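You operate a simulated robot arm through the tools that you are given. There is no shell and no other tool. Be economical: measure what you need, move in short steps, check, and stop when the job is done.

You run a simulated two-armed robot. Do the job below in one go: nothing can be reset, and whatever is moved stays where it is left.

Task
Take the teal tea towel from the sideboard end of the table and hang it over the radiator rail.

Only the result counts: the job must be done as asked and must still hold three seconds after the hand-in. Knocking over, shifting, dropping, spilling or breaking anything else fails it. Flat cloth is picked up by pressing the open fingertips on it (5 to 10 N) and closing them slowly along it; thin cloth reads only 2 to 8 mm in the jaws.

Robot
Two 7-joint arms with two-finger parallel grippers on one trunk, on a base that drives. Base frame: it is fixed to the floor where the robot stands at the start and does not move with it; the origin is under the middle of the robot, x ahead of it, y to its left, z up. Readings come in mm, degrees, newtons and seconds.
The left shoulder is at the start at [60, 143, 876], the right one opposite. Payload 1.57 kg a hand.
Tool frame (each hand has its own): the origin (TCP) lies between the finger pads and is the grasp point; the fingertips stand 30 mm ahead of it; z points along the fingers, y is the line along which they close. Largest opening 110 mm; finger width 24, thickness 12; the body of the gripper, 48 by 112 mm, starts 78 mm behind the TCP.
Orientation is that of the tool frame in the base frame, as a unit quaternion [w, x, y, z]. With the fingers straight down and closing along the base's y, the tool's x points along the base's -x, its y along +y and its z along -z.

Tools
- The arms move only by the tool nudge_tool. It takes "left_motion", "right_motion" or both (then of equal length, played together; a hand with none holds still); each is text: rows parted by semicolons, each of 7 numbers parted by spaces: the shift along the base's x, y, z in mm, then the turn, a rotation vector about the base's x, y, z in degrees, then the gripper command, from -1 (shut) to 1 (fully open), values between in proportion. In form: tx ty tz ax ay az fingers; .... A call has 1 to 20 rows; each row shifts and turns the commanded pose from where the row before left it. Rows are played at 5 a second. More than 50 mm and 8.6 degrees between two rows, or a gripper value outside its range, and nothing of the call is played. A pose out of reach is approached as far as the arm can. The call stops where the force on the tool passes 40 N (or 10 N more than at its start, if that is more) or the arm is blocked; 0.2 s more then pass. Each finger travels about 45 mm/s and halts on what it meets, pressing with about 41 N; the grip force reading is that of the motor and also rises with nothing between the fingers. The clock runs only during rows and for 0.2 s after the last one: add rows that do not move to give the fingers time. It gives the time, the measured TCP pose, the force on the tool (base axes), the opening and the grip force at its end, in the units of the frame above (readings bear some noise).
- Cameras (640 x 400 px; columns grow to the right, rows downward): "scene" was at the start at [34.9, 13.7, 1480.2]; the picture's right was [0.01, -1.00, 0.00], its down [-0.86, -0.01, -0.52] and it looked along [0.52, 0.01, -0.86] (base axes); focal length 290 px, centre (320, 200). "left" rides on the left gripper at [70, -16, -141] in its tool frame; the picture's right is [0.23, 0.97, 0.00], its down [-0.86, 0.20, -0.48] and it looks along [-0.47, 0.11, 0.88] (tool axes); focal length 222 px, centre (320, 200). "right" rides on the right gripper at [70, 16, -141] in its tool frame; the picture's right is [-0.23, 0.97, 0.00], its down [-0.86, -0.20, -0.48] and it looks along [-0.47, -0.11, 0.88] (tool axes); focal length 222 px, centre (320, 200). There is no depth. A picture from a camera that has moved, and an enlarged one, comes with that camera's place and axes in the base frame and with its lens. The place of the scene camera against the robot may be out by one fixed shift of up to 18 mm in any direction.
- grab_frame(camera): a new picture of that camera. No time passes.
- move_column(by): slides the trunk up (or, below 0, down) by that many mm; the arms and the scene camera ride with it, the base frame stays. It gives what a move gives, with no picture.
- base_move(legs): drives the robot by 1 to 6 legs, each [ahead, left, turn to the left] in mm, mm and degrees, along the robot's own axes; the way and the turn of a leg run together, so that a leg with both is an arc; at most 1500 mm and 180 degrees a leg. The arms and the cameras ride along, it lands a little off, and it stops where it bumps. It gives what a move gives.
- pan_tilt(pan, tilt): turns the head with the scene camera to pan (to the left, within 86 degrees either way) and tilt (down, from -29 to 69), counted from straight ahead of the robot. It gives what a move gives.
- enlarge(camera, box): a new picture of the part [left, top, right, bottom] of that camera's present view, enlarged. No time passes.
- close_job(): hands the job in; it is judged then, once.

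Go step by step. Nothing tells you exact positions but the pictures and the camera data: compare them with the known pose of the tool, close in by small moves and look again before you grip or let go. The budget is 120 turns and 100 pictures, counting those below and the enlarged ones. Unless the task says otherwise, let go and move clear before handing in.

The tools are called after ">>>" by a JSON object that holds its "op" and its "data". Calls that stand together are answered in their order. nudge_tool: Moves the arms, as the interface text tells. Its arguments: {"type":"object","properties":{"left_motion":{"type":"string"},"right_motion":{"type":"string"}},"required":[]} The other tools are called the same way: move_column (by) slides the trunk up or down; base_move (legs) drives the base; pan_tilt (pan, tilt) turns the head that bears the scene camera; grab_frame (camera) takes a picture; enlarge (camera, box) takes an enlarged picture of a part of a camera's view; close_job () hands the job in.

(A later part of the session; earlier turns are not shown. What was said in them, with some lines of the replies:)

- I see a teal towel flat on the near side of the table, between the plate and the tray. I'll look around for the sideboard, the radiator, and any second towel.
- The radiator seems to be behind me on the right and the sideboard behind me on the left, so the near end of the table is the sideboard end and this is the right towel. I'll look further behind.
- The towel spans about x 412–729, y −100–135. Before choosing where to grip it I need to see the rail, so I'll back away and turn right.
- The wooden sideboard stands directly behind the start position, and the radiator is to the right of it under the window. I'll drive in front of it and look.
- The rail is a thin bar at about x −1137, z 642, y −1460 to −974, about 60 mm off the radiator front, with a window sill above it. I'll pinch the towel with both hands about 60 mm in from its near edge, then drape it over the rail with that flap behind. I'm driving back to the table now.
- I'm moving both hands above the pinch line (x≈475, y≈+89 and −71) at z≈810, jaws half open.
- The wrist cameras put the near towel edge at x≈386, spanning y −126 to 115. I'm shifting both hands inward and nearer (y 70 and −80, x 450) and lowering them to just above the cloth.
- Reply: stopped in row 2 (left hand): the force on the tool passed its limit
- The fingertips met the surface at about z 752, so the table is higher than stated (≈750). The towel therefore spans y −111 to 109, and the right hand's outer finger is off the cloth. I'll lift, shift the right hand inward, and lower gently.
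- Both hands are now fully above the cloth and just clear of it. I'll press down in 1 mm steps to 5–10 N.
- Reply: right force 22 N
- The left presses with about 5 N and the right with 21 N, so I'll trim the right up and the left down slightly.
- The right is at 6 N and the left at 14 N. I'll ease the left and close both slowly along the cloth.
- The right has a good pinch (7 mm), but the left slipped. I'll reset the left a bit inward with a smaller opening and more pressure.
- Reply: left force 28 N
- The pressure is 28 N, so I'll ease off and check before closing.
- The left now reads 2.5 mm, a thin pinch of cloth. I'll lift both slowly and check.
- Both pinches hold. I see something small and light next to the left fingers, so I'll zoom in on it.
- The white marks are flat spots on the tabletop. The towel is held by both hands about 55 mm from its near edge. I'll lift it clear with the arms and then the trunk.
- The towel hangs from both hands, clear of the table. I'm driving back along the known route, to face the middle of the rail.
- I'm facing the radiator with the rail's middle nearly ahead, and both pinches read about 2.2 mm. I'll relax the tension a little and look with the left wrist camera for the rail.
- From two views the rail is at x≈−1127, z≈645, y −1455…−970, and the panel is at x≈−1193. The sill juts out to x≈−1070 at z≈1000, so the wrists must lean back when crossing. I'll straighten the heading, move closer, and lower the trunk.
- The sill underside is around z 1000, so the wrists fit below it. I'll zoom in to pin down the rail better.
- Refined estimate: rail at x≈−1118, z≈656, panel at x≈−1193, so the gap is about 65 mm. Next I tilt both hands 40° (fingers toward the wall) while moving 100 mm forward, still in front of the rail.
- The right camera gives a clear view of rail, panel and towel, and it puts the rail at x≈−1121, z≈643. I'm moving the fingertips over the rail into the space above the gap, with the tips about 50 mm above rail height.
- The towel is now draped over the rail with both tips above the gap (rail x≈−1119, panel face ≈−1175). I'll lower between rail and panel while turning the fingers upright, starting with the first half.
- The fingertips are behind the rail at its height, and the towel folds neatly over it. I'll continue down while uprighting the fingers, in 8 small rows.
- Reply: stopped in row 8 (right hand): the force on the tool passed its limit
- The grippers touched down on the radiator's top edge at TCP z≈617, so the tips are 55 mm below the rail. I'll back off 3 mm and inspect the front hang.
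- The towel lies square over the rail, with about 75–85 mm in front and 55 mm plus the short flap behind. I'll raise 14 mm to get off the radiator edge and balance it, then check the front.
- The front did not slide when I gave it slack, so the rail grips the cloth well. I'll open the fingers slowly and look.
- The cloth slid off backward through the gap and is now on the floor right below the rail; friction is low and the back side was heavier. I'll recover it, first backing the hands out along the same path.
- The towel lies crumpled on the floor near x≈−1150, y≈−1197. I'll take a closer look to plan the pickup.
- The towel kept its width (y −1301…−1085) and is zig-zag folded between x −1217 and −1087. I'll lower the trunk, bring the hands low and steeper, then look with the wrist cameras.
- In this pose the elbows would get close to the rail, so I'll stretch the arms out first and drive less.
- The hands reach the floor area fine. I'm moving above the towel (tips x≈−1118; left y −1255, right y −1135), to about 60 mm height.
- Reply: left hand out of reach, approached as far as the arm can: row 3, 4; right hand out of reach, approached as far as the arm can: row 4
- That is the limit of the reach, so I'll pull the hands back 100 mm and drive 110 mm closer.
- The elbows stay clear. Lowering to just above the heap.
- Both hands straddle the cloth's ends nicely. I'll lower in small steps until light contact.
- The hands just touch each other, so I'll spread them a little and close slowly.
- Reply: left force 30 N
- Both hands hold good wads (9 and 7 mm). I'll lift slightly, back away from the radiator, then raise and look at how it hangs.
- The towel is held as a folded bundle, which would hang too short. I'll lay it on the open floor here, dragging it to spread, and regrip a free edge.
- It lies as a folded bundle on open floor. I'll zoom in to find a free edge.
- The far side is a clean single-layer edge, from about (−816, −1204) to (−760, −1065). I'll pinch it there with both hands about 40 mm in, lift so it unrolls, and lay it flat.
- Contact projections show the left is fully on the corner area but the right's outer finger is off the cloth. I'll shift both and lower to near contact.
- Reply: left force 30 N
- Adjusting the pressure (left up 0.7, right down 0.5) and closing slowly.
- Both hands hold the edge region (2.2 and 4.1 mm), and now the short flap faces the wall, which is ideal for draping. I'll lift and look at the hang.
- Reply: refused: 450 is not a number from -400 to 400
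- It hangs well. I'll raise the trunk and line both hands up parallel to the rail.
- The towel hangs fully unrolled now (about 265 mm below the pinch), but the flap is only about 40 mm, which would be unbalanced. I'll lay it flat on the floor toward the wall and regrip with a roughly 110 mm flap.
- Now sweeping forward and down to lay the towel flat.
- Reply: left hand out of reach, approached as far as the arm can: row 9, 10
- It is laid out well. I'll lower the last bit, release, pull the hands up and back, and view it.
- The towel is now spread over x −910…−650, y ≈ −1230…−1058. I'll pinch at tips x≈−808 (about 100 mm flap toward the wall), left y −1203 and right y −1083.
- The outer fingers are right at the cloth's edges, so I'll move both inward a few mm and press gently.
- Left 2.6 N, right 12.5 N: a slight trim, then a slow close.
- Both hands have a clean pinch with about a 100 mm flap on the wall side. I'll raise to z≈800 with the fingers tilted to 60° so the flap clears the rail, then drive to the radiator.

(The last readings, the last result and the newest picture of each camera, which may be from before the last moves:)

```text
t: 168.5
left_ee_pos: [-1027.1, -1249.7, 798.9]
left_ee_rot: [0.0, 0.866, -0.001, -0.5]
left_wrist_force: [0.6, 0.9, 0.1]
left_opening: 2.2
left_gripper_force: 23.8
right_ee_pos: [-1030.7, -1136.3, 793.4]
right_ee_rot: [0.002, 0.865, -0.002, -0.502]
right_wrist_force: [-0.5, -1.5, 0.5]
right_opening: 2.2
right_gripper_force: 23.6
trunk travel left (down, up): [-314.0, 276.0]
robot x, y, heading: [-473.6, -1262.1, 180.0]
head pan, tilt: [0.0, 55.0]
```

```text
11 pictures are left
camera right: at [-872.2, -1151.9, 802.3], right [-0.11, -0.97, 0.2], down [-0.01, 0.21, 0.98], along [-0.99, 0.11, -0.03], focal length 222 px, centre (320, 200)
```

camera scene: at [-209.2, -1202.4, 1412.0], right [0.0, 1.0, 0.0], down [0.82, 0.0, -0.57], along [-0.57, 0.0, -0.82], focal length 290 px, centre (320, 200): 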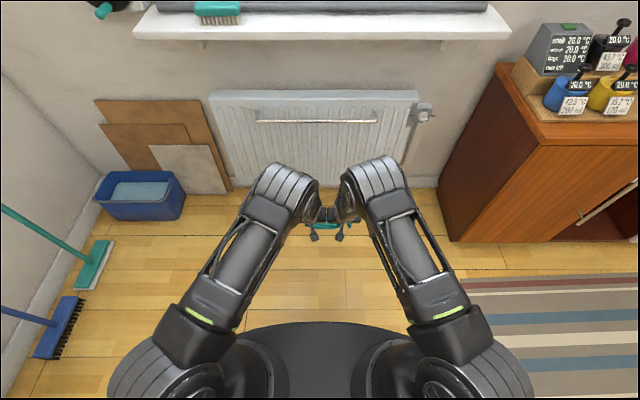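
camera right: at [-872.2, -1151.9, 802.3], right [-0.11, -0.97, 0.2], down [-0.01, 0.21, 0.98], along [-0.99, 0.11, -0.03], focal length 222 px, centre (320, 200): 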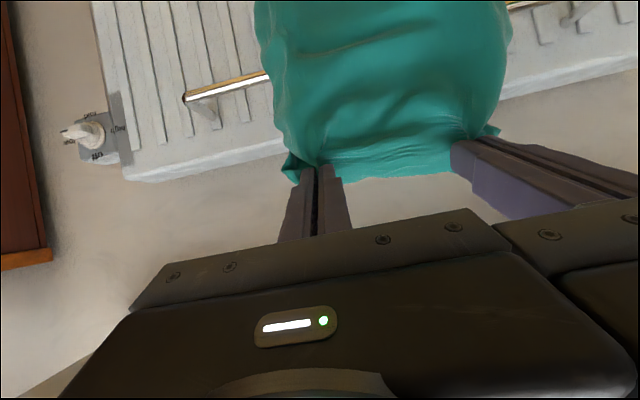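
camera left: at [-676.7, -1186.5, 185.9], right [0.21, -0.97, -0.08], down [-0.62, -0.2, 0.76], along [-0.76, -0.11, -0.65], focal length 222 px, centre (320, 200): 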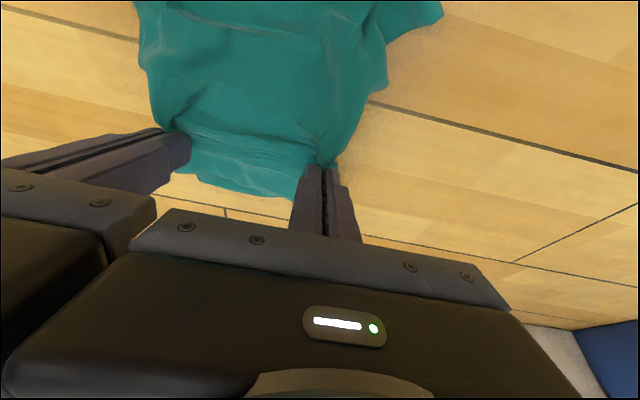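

It hangs neatly, with the flap behind. Slowly crossing over the rail at this height.

>>> {"op": "nudge_tool", "data": {"left_motion": "-12 0 0 0 0 0 -1;-12 0 0 0 0 0 -1;-12 0 0 0 0 0 -1;-12 0 0 0 0 0 -1;-12 0 0 0 0 0 -1;-12 0 0 0 0 0 -1;-12 0 0 0 0 0 -1;-12 0 0 0 0 0 -1;0 0 0 0 0 0 -1;0 0 0 0 0 0 -1;0 0 0 0 0 0 -1", "right_motion": "-12 0 1 0 0 0 -1;-12 0 1 0 0 0 -1;-12 0 1 0 0 0 -1;-12 0 1 0 0 0 -1;-12 0 0 0 0 0 -1;-12 0 0 0 0 0 -1;-12 0 0 0 0 0 -1;-9 0 0 0 0 0 -1;0 0 0 0 0 0 -1;0 0 0 0 0 0 -1;0 0 0 0 0 0 -1"}}

>>> {"op": "grab_frame", "data": {"camera": "right"}}

```text
t: 170.9
left_ee_pos: [-1124.8, -1249.4, 800.0]
left_ee_rot: [0.0, 0.866, -0.001, -0.499]
left_wrist_force: [0.8, 1.6, -0.4]
left_opening: 1.9
left_gripper_force: 24.2
right_ee_pos: [-1122.9, -1134.4, 797.9]
right_ee_rot: [0.003, 0.865, -0.002, -0.502]
right_wrist_force: [-0.1, -1.5, 0.1]
right_opening: 2.2
right_gripper_force: 23.4
trunk travel left (down, up): [-314.0, 276.0]
robot x, y, heading: [-470.0, -1264.5, 179.8]
head pan, tilt: [0.0, 55.0]
```

```text
10 pictures are left
camera right: at [-965.0, -1150.9, 806.8], right [-0.11, -0.97, 0.2], down [-0.01, 0.21, 0.98], along [-0.99, 0.11, -0.03], focal length 222 px, centre (320, 200)
```

right: 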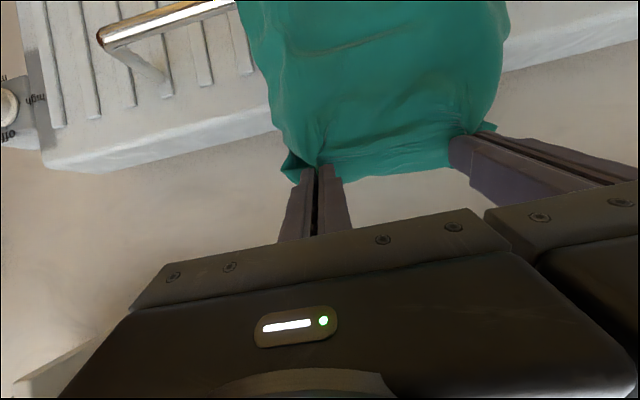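

Now lowering the flap into the gap while uprighting the fingers to 20°.

>>> {"op": "nudge_tool", "data": {"left_motion": "-1.8 0 -15.4 0 -4 0 -1;-1.8 0 -15.4 0 -4 0 -1;-1.8 0 -15.4 0 -4 0 -1;-1.8 0 -15.4 0 -4 0 -1;-1.8 0 -15.4 0 -4 0 -1;-2.2 0 -11 0 -4 0 -1;-2.2 0 -11 0 -4 0 -1;-2.2 0 -11 0 -4 0 -1;-2.2 0 -11 0 -4 0 -1;-2.2 0 -11 0 -4 0 -1;0 0 0 0 0 0 -1;0 0 0 0 0 0 -1", "right_motion": "-2.2 0 -15 0 -4 0 -1;-2.2 0 -15 0 -4 0 -1;-2.2 0 -15 0 -4 0 -1;-2.2 0 -15 0 -4 0 -1;-2.2 0 -15 0 -4 0 -1;-2.2 0 -11 0 -4 0 -1;-2.2 0 -11 0 -4 0 -1;-2.2 0 -11 0 -4 0 -1;-2.2 0 -11 0 -4 0 -1;-2.2 0 -11 0 -4 0 -1;0 0 0 0 0 0 -1;0 0 0 0 0 0 -1"}}

>>> {"op": "grab_frame", "data": {"camera": "left"}}

>>> {"op": "enlarge", "data": {"camera": "scene", "box": [220, 80, 420, 230]}}

```text
t: 173.5
left_ee_pos: [-1142.6, -1249.7, 666.5]
left_ee_rot: [-0.001, 0.985, -0.001, -0.173]
left_wrist_force: [-0.6, 0.4, 0.6]
left_opening: 2.2
left_gripper_force: 23.7
right_ee_pos: [-1145.5, -1137.0, 667.8]
right_ee_rot: [0.002, 0.984, -0.003, -0.176]
right_wrist_force: [-0.1, -0.7, -0.4]
right_opening: 2.2
right_gripper_force: 23.9
trunk travel left (down, up): [-314.0, 276.0]
robot x, y, heading: [-469.1, -1261.4, 180.0]
head pan, tilt: [0.0, 55.0]
```

```text
9 pictures are left
camera left: at [-1027.9, -1234.3, 777.4], right [0.21, -0.97, -0.08], down [-0.64, -0.2, 0.74], along [-0.74, -0.11, -0.67], focal length 222 px, centre (320, 200)
```

left: 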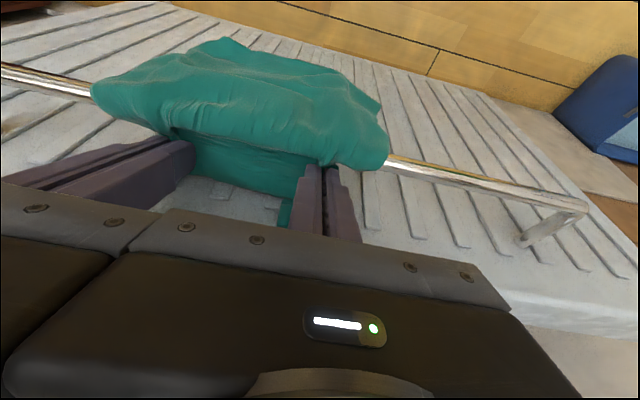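

```text
2.67 times, centred on (320, 155) of scene
camera zoom: at [-514.8, -1252.2, 1324.0], right [0.0, 1.0, 0.0], down [0.82, 0.0, -0.57], along [-0.57, 0.0, -0.82], focal length 774 px, centre (320, 320)
```

zoom: 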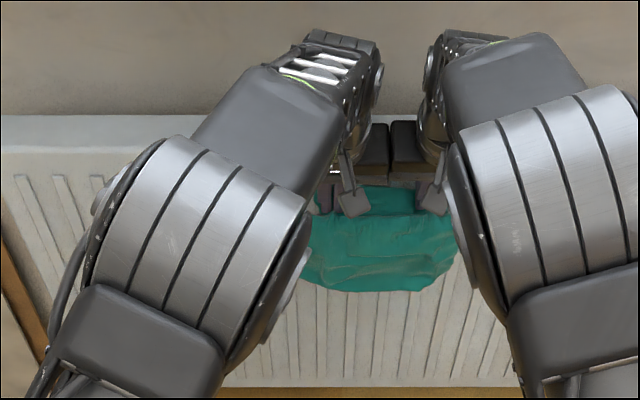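

The towel is over the rail, with the flap hanging behind and about 100 mm in front. The back still looks a bit heavier, so I'll raise the pinch about 18 mm and move it nearer the rail, then check the front.

>>> {"op": "nudge_tool", "data": {"left_motion": "2 0 6 0 0 0 -1;2 0 6 0 0 0 -1;3 0 6 0 0 0 -1;0 0 0 0 0 0 -1;0 0 0 0 0 0 -1", "right_motion": "2 0 6 0 0 0 -1;2 0 6 0 0 0 -1;3 0 6 0 0 0 -1;0 0 0 0 0 0 -1;0 0 0 0 0 0 -1"}}

>>> {"op": "grab_frame", "data": {"camera": "left"}}

```text
t: 174.7
left_ee_pos: [-1135.4, -1250.4, 685.6]
left_ee_rot: [0.0, 0.985, 0.0, -0.172]
left_wrist_force: [0.2, 0.7, 0.0]
left_opening: 1.9
left_gripper_force: 23.1
right_ee_pos: [-1140.3, -1135.9, 683.7]
right_ee_rot: [0.002, 0.984, -0.003, -0.176]
right_wrist_force: [-1.2, -0.9, 0.1]
right_opening: 2.5
right_gripper_force: 23.5
trunk travel left (down, up): [-314.0, 276.0]
robot x, y, heading: [-473.8, -1263.3, 179.7]
head pan, tilt: [0.0, 55.0]
```

```text
7 pictures are left
camera left: at [-1020.7, -1234.6, 795.8], right [0.21, -0.97, -0.08], down [-0.64, -0.2, 0.74], along [-0.74, -0.11, -0.67], focal length 222 px, centre (320, 200)
```

left: 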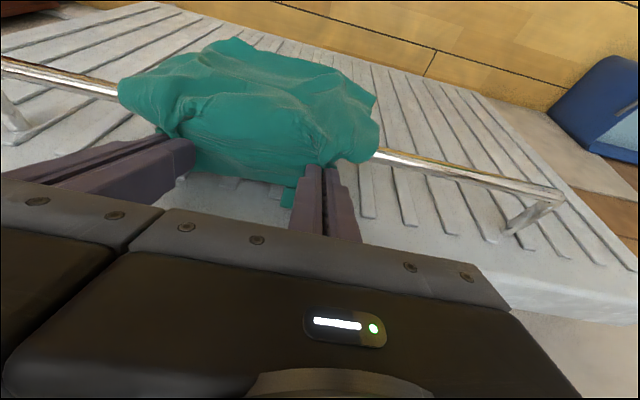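

The front followed freely and now hangs about 90–136 mm, so we are near balance. I'll probe it: open the fingers a few mm for an instant, reclose, and see which way the cloth moves.

>>> {"op": "nudge_tool", "data": {"left_motion": "0 0 0 0 0 0 -0.86;0 0 0 0 0 0 -1;0 0 0 0 0 0 -1", "right_motion": "0 0 0 0 0 0 -0.86;0 0 0 0 0 0 -1;0 0 0 0 0 0 -1"}}

>>> {"op": "grab_frame", "data": {"camera": "left"}}

```text
t: 175.5
left_ee_pos: [-1135.0, -1249.9, 686.6]
left_ee_rot: [-0.001, 0.985, -0.001, -0.173]
left_wrist_force: [-0.1, 0.3, -0.3]
left_opening: 1.8
left_gripper_force: 23.5
right_ee_pos: [-1138.7, -1136.1, 684.9]
right_ee_rot: [0.001, 0.984, -0.004, -0.176]
right_wrist_force: [-0.4, 0.6, 0.3]
right_opening: 0.0
right_gripper_force: 21.3
trunk travel left (down, up): [-314.0, 276.0]
robot x, y, heading: [-466.9, -1264.7, 180.0]
head pan, tilt: [0.0, 55.0]
```

```text
6 pictures are left
camera left: at [-1020.7, -1234.7, 795.7], right [0.21, -0.97, -0.08], down [-0.64, -0.2, 0.74], along [-0.74, -0.11, -0.67], focal length 222 px, centre (320, 200)
```

left: 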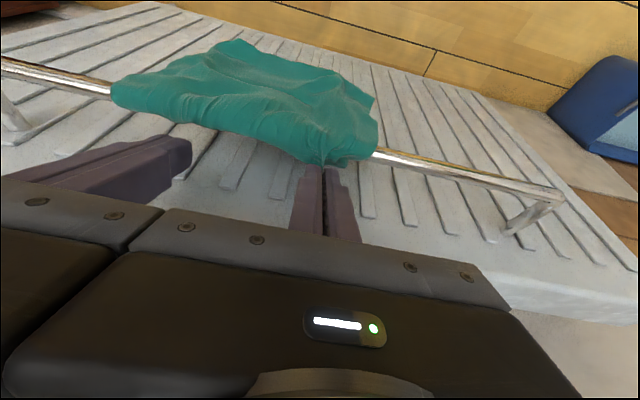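

The right side let go and settled on the rail without sliding, and the left still holds. I'll open the left briefly and look.

>>> {"op": "nudge_tool", "data": {"left_motion": "0 0 0 0 0 0 -0.7"}}

>>> {"op": "grab_frame", "data": {"camera": "left"}}

```text
t: 175.9
left_ee_pos: [-1134.7, -1250.1, 685.8]
left_ee_rot: [-0.001, 0.985, 0.0, -0.173]
left_wrist_force: [0.9, -0.2, -0.2]
left_opening: 16.3
left_gripper_force: 0.2
right_ee_pos: [-1138.5, -1136.5, 684.8]
right_ee_rot: [0.002, 0.984, -0.003, -0.176]
right_wrist_force: [-0.5, 0.9, -0.2]
right_opening: 0.1
right_gripper_force: 21.5
trunk travel left (down, up): [-314.0, 276.0]
robot x, y, heading: [-464.3, -1266.8, 179.8]
head pan, tilt: [0.0, 55.0]
```

```text
5 pictures are left
camera left: at [-1020.7, -1234.7, 795.7], right [0.21, -0.97, -0.08], down [-0.64, -0.2, 0.74], along [-0.74, -0.11, -0.67], focal length 222 px, centre (320, 200)
```

left: 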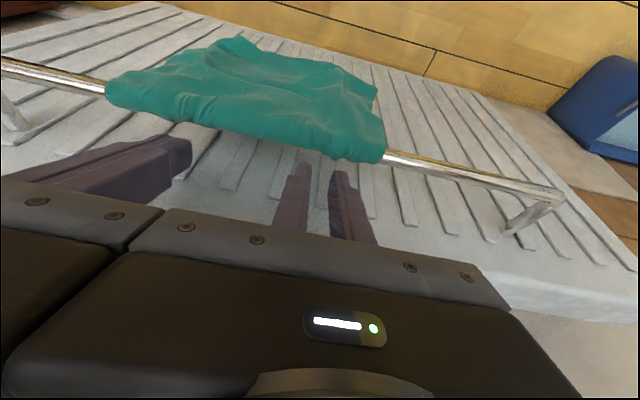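

It has settled on the rail, with the front unchanged. I'll let about 1.5 s pass with the hands still, then look again.

>>> {"op": "nudge_tool", "data": {"left_motion": "0 0 0 0 0 0 -0.7;0 0 0 0 0 0 -0.7;0 0 0 0 0 0 -0.7;0 0 0 0 0 0 -0.7;0 0 0 0 0 0 -0.7;0 0 0 0 0 0 -0.7;0 0 0 0 0 0 -0.7"}}

>>> {"op": "grab_frame", "data": {"camera": "left"}}

```text
t: 177.5
left_ee_pos: [-1134.5, -1249.1, 686.8]
left_ee_rot: [-0.001, 0.985, -0.001, -0.172]
left_wrist_force: [0.5, 0.6, 0.1]
left_opening: 16.8
left_gripper_force: 0.1
right_ee_pos: [-1138.9, -1135.6, 684.0]
right_ee_rot: [0.002, 0.984, -0.003, -0.177]
right_wrist_force: [0.0, -0.1, -0.1]
right_opening: 0.0
right_gripper_force: 21.5
trunk travel left (down, up): [-314.0, 276.0]
robot x, y, heading: [-466.2, -1263.8, 179.8]
head pan, tilt: [0.0, 55.0]
```

```text
4 pictures are left
camera left: at [-1020.7, -1234.7, 795.7], right [0.21, -0.97, -0.08], down [-0.64, -0.2, 0.74], along [-0.74, -0.11, -0.67], focal length 222 px, centre (320, 200)
```

left: 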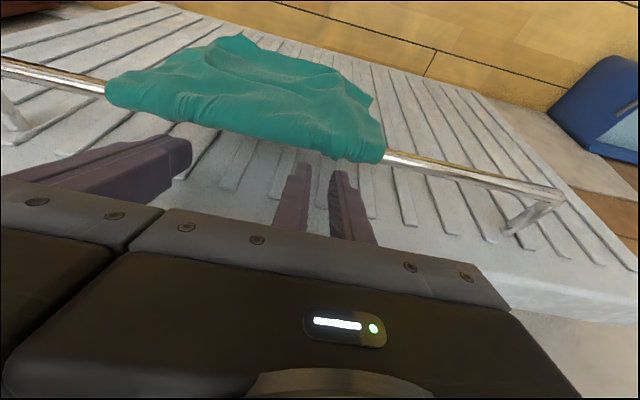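

There is hardly any change. I'll wait 3 s more to be sure it isn't creeping.

>>> {"op": "nudge_tool", "data": {"left_motion": "0 0 0 0 0 0 -0.7;0 0 0 0 0 0 -0.7;0 0 0 0 0 0 -0.7;0 0 0 0 0 0 -0.7;0 0 0 0 0 0 -0.7;0 0 0 0 0 0 -0.7;0 0 0 0 0 0 -0.7;0 0 0 0 0 0 -0.7;0 0 0 0 0 0 -0.7;0 0 0 0 0 0 -0.7;0 0 0 0 0 0 -0.7;0 0 0 0 0 0 -0.7;0 0 0 0 0 0 -0.7;0 0 0 0 0 0 -0.7"}}

>>> {"op": "grab_frame", "data": {"camera": "left"}}

```text
t: 180.5
left_ee_pos: [-1135.4, -1250.0, 685.1]
left_ee_rot: [-0.002, 0.985, -0.001, -0.172]
left_wrist_force: [-0.3, 0.9, -0.2]
left_opening: 16.6
left_gripper_force: 0.1
right_ee_pos: [-1139.7, -1136.5, 684.2]
right_ee_rot: [0.002, 0.984, -0.003, -0.177]
right_wrist_force: [0.4, -0.1, 0.5]
right_opening: 0.0
right_gripper_force: 20.9
trunk travel left (down, up): [-314.0, 276.0]
robot x, y, heading: [-465.0, -1262.1, 179.8]
head pan, tilt: [0.0, 55.0]
```

```text
3 pictures are left
camera left: at [-1020.7, -1234.7, 795.7], right [0.21, -0.97, -0.08], down [-0.64, -0.2, 0.74], along [-0.74, -0.11, -0.67], focal length 222 px, centre (320, 200)
```

left: 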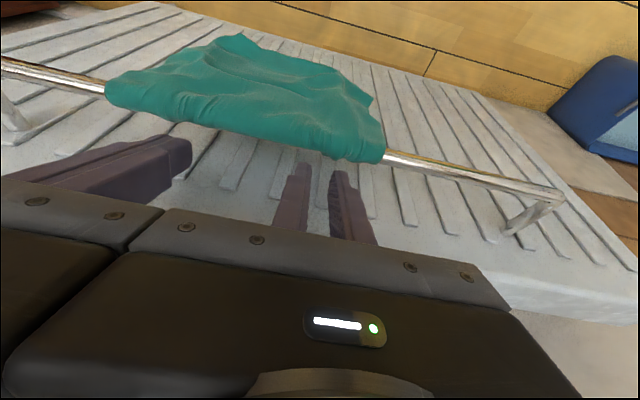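

It is stable. Now I withdraw the hands: up and tilting, then back away from the rail.

>>> {"op": "nudge_tool", "data": {"left_motion": "0 0 10 0 4 0 -0.7;0 0 10 0 4 0 -0.7;0 0 10 0 4 0 -0.7;0 0 10 0 4 0 -0.7;0 0 10 0 4 0 -0.7;10 0 6 0 2 0 -0.7;20 0 3 0 0 0 -0.7;30 0 3 0 0 0 -0.7;40 0 0 0 0 0 -0.7;40 0 0 0 0 0 -0.7;0 0 0 0 0 0 -0.7", "right_motion": "0 0 10 0 4 0 -1;0 0 10 0 4 0 -1;0 0 10 0 4 0 -1;0 0 10 0 4 0 -1;0 0 10 0 4 0 -1;10 0 6 0 2 0 -1;20 0 3 0 0 0 -1;30 0 3 0 0 0 -1;40 0 0 0 0 0 -1;40 0 0 0 0 0 -1;0 0 0 0 0 0 -1"}}

>>> {"op": "base_move", "data": {"legs": [[-250, 0, 0]]}}

>>> {"op": "grab_frame", "data": {"camera": "left"}}

```text
t: 182.9
left_ee_pos: [-995.0, -1249.8, 748.1]
left_ee_rot: [0.0, 0.934, 0.0, -0.357]
left_wrist_force: [-0.1, 0.2, -0.1]
left_opening: 16.6
left_gripper_force: 0.1
right_ee_pos: [-994.6, -1133.9, 752.3]
right_ee_rot: [0.004, 0.932, -0.001, -0.361]
right_wrist_force: [0.2, 0.1, 0.3]
right_opening: 0.0
right_gripper_force: 21.2
trunk travel left (down, up): [-314.0, 276.0]
robot x, y, heading: [-469.5, -1265.2, 179.6]
head pan, tilt: [0.0, 55.0]
```

```text
t: 184.8
left_ee_pos: [-746.5, -1247.5, 748.2]
left_ee_rot: [-0.003, 0.934, -0.005, -0.358]
left_wrist_force: [0.5, -0.5, 0.3]
left_opening: 16.5
left_gripper_force: 0.1
right_ee_pos: [-742.4, -1133.0, 751.4]
right_ee_rot: [0.001, 0.932, -0.005, -0.362]
right_wrist_force: [-0.2, -0.2, -1.2]
right_opening: 0.0
right_gripper_force: 21.5
trunk travel left (down, up): [-314.0, 276.0]
robot x, y, heading: [-218.8, -1263.3, 179.7]
head pan, tilt: [0.0, 55.0]
```

```text
2 pictures are left
camera left: at [-597.3, -1233.2, 807.8], right [0.16, -0.98, -0.15], down [-0.32, -0.2, 0.93], along [-0.93, -0.1, -0.34], focal length 222 px, centre (320, 200)
```

left: 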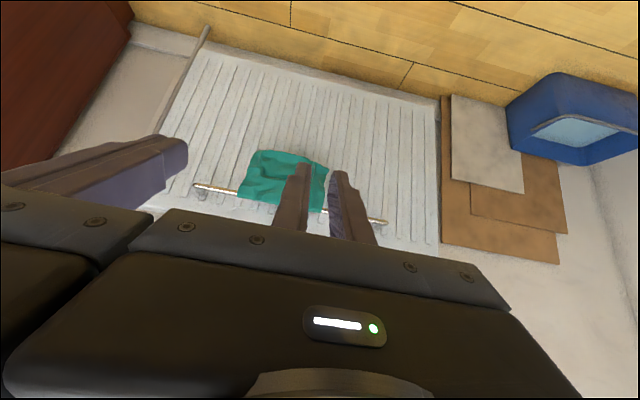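

The towel hangs over the rail, off the floor, with both hands clear, and it held still for several seconds. Handing in.

>>> {"op": "close_job", "data": {}}

```text
The job is handed in.
```

The teal tea towel is hanging over the radiator rail, and both hands are open or empty and clear of it.

On the first attempt the towel slid off the back of the rail onto the floor. I picked it up, spread it out and hung it again with the two sides closer to balanced. It stayed put for about 4.5 seconds with the hands still beside it, and was still hanging after I backed away.

I saw nothing else knocked or shifted. The grippers did press briefly on the radiator's top edge during the first attempt.
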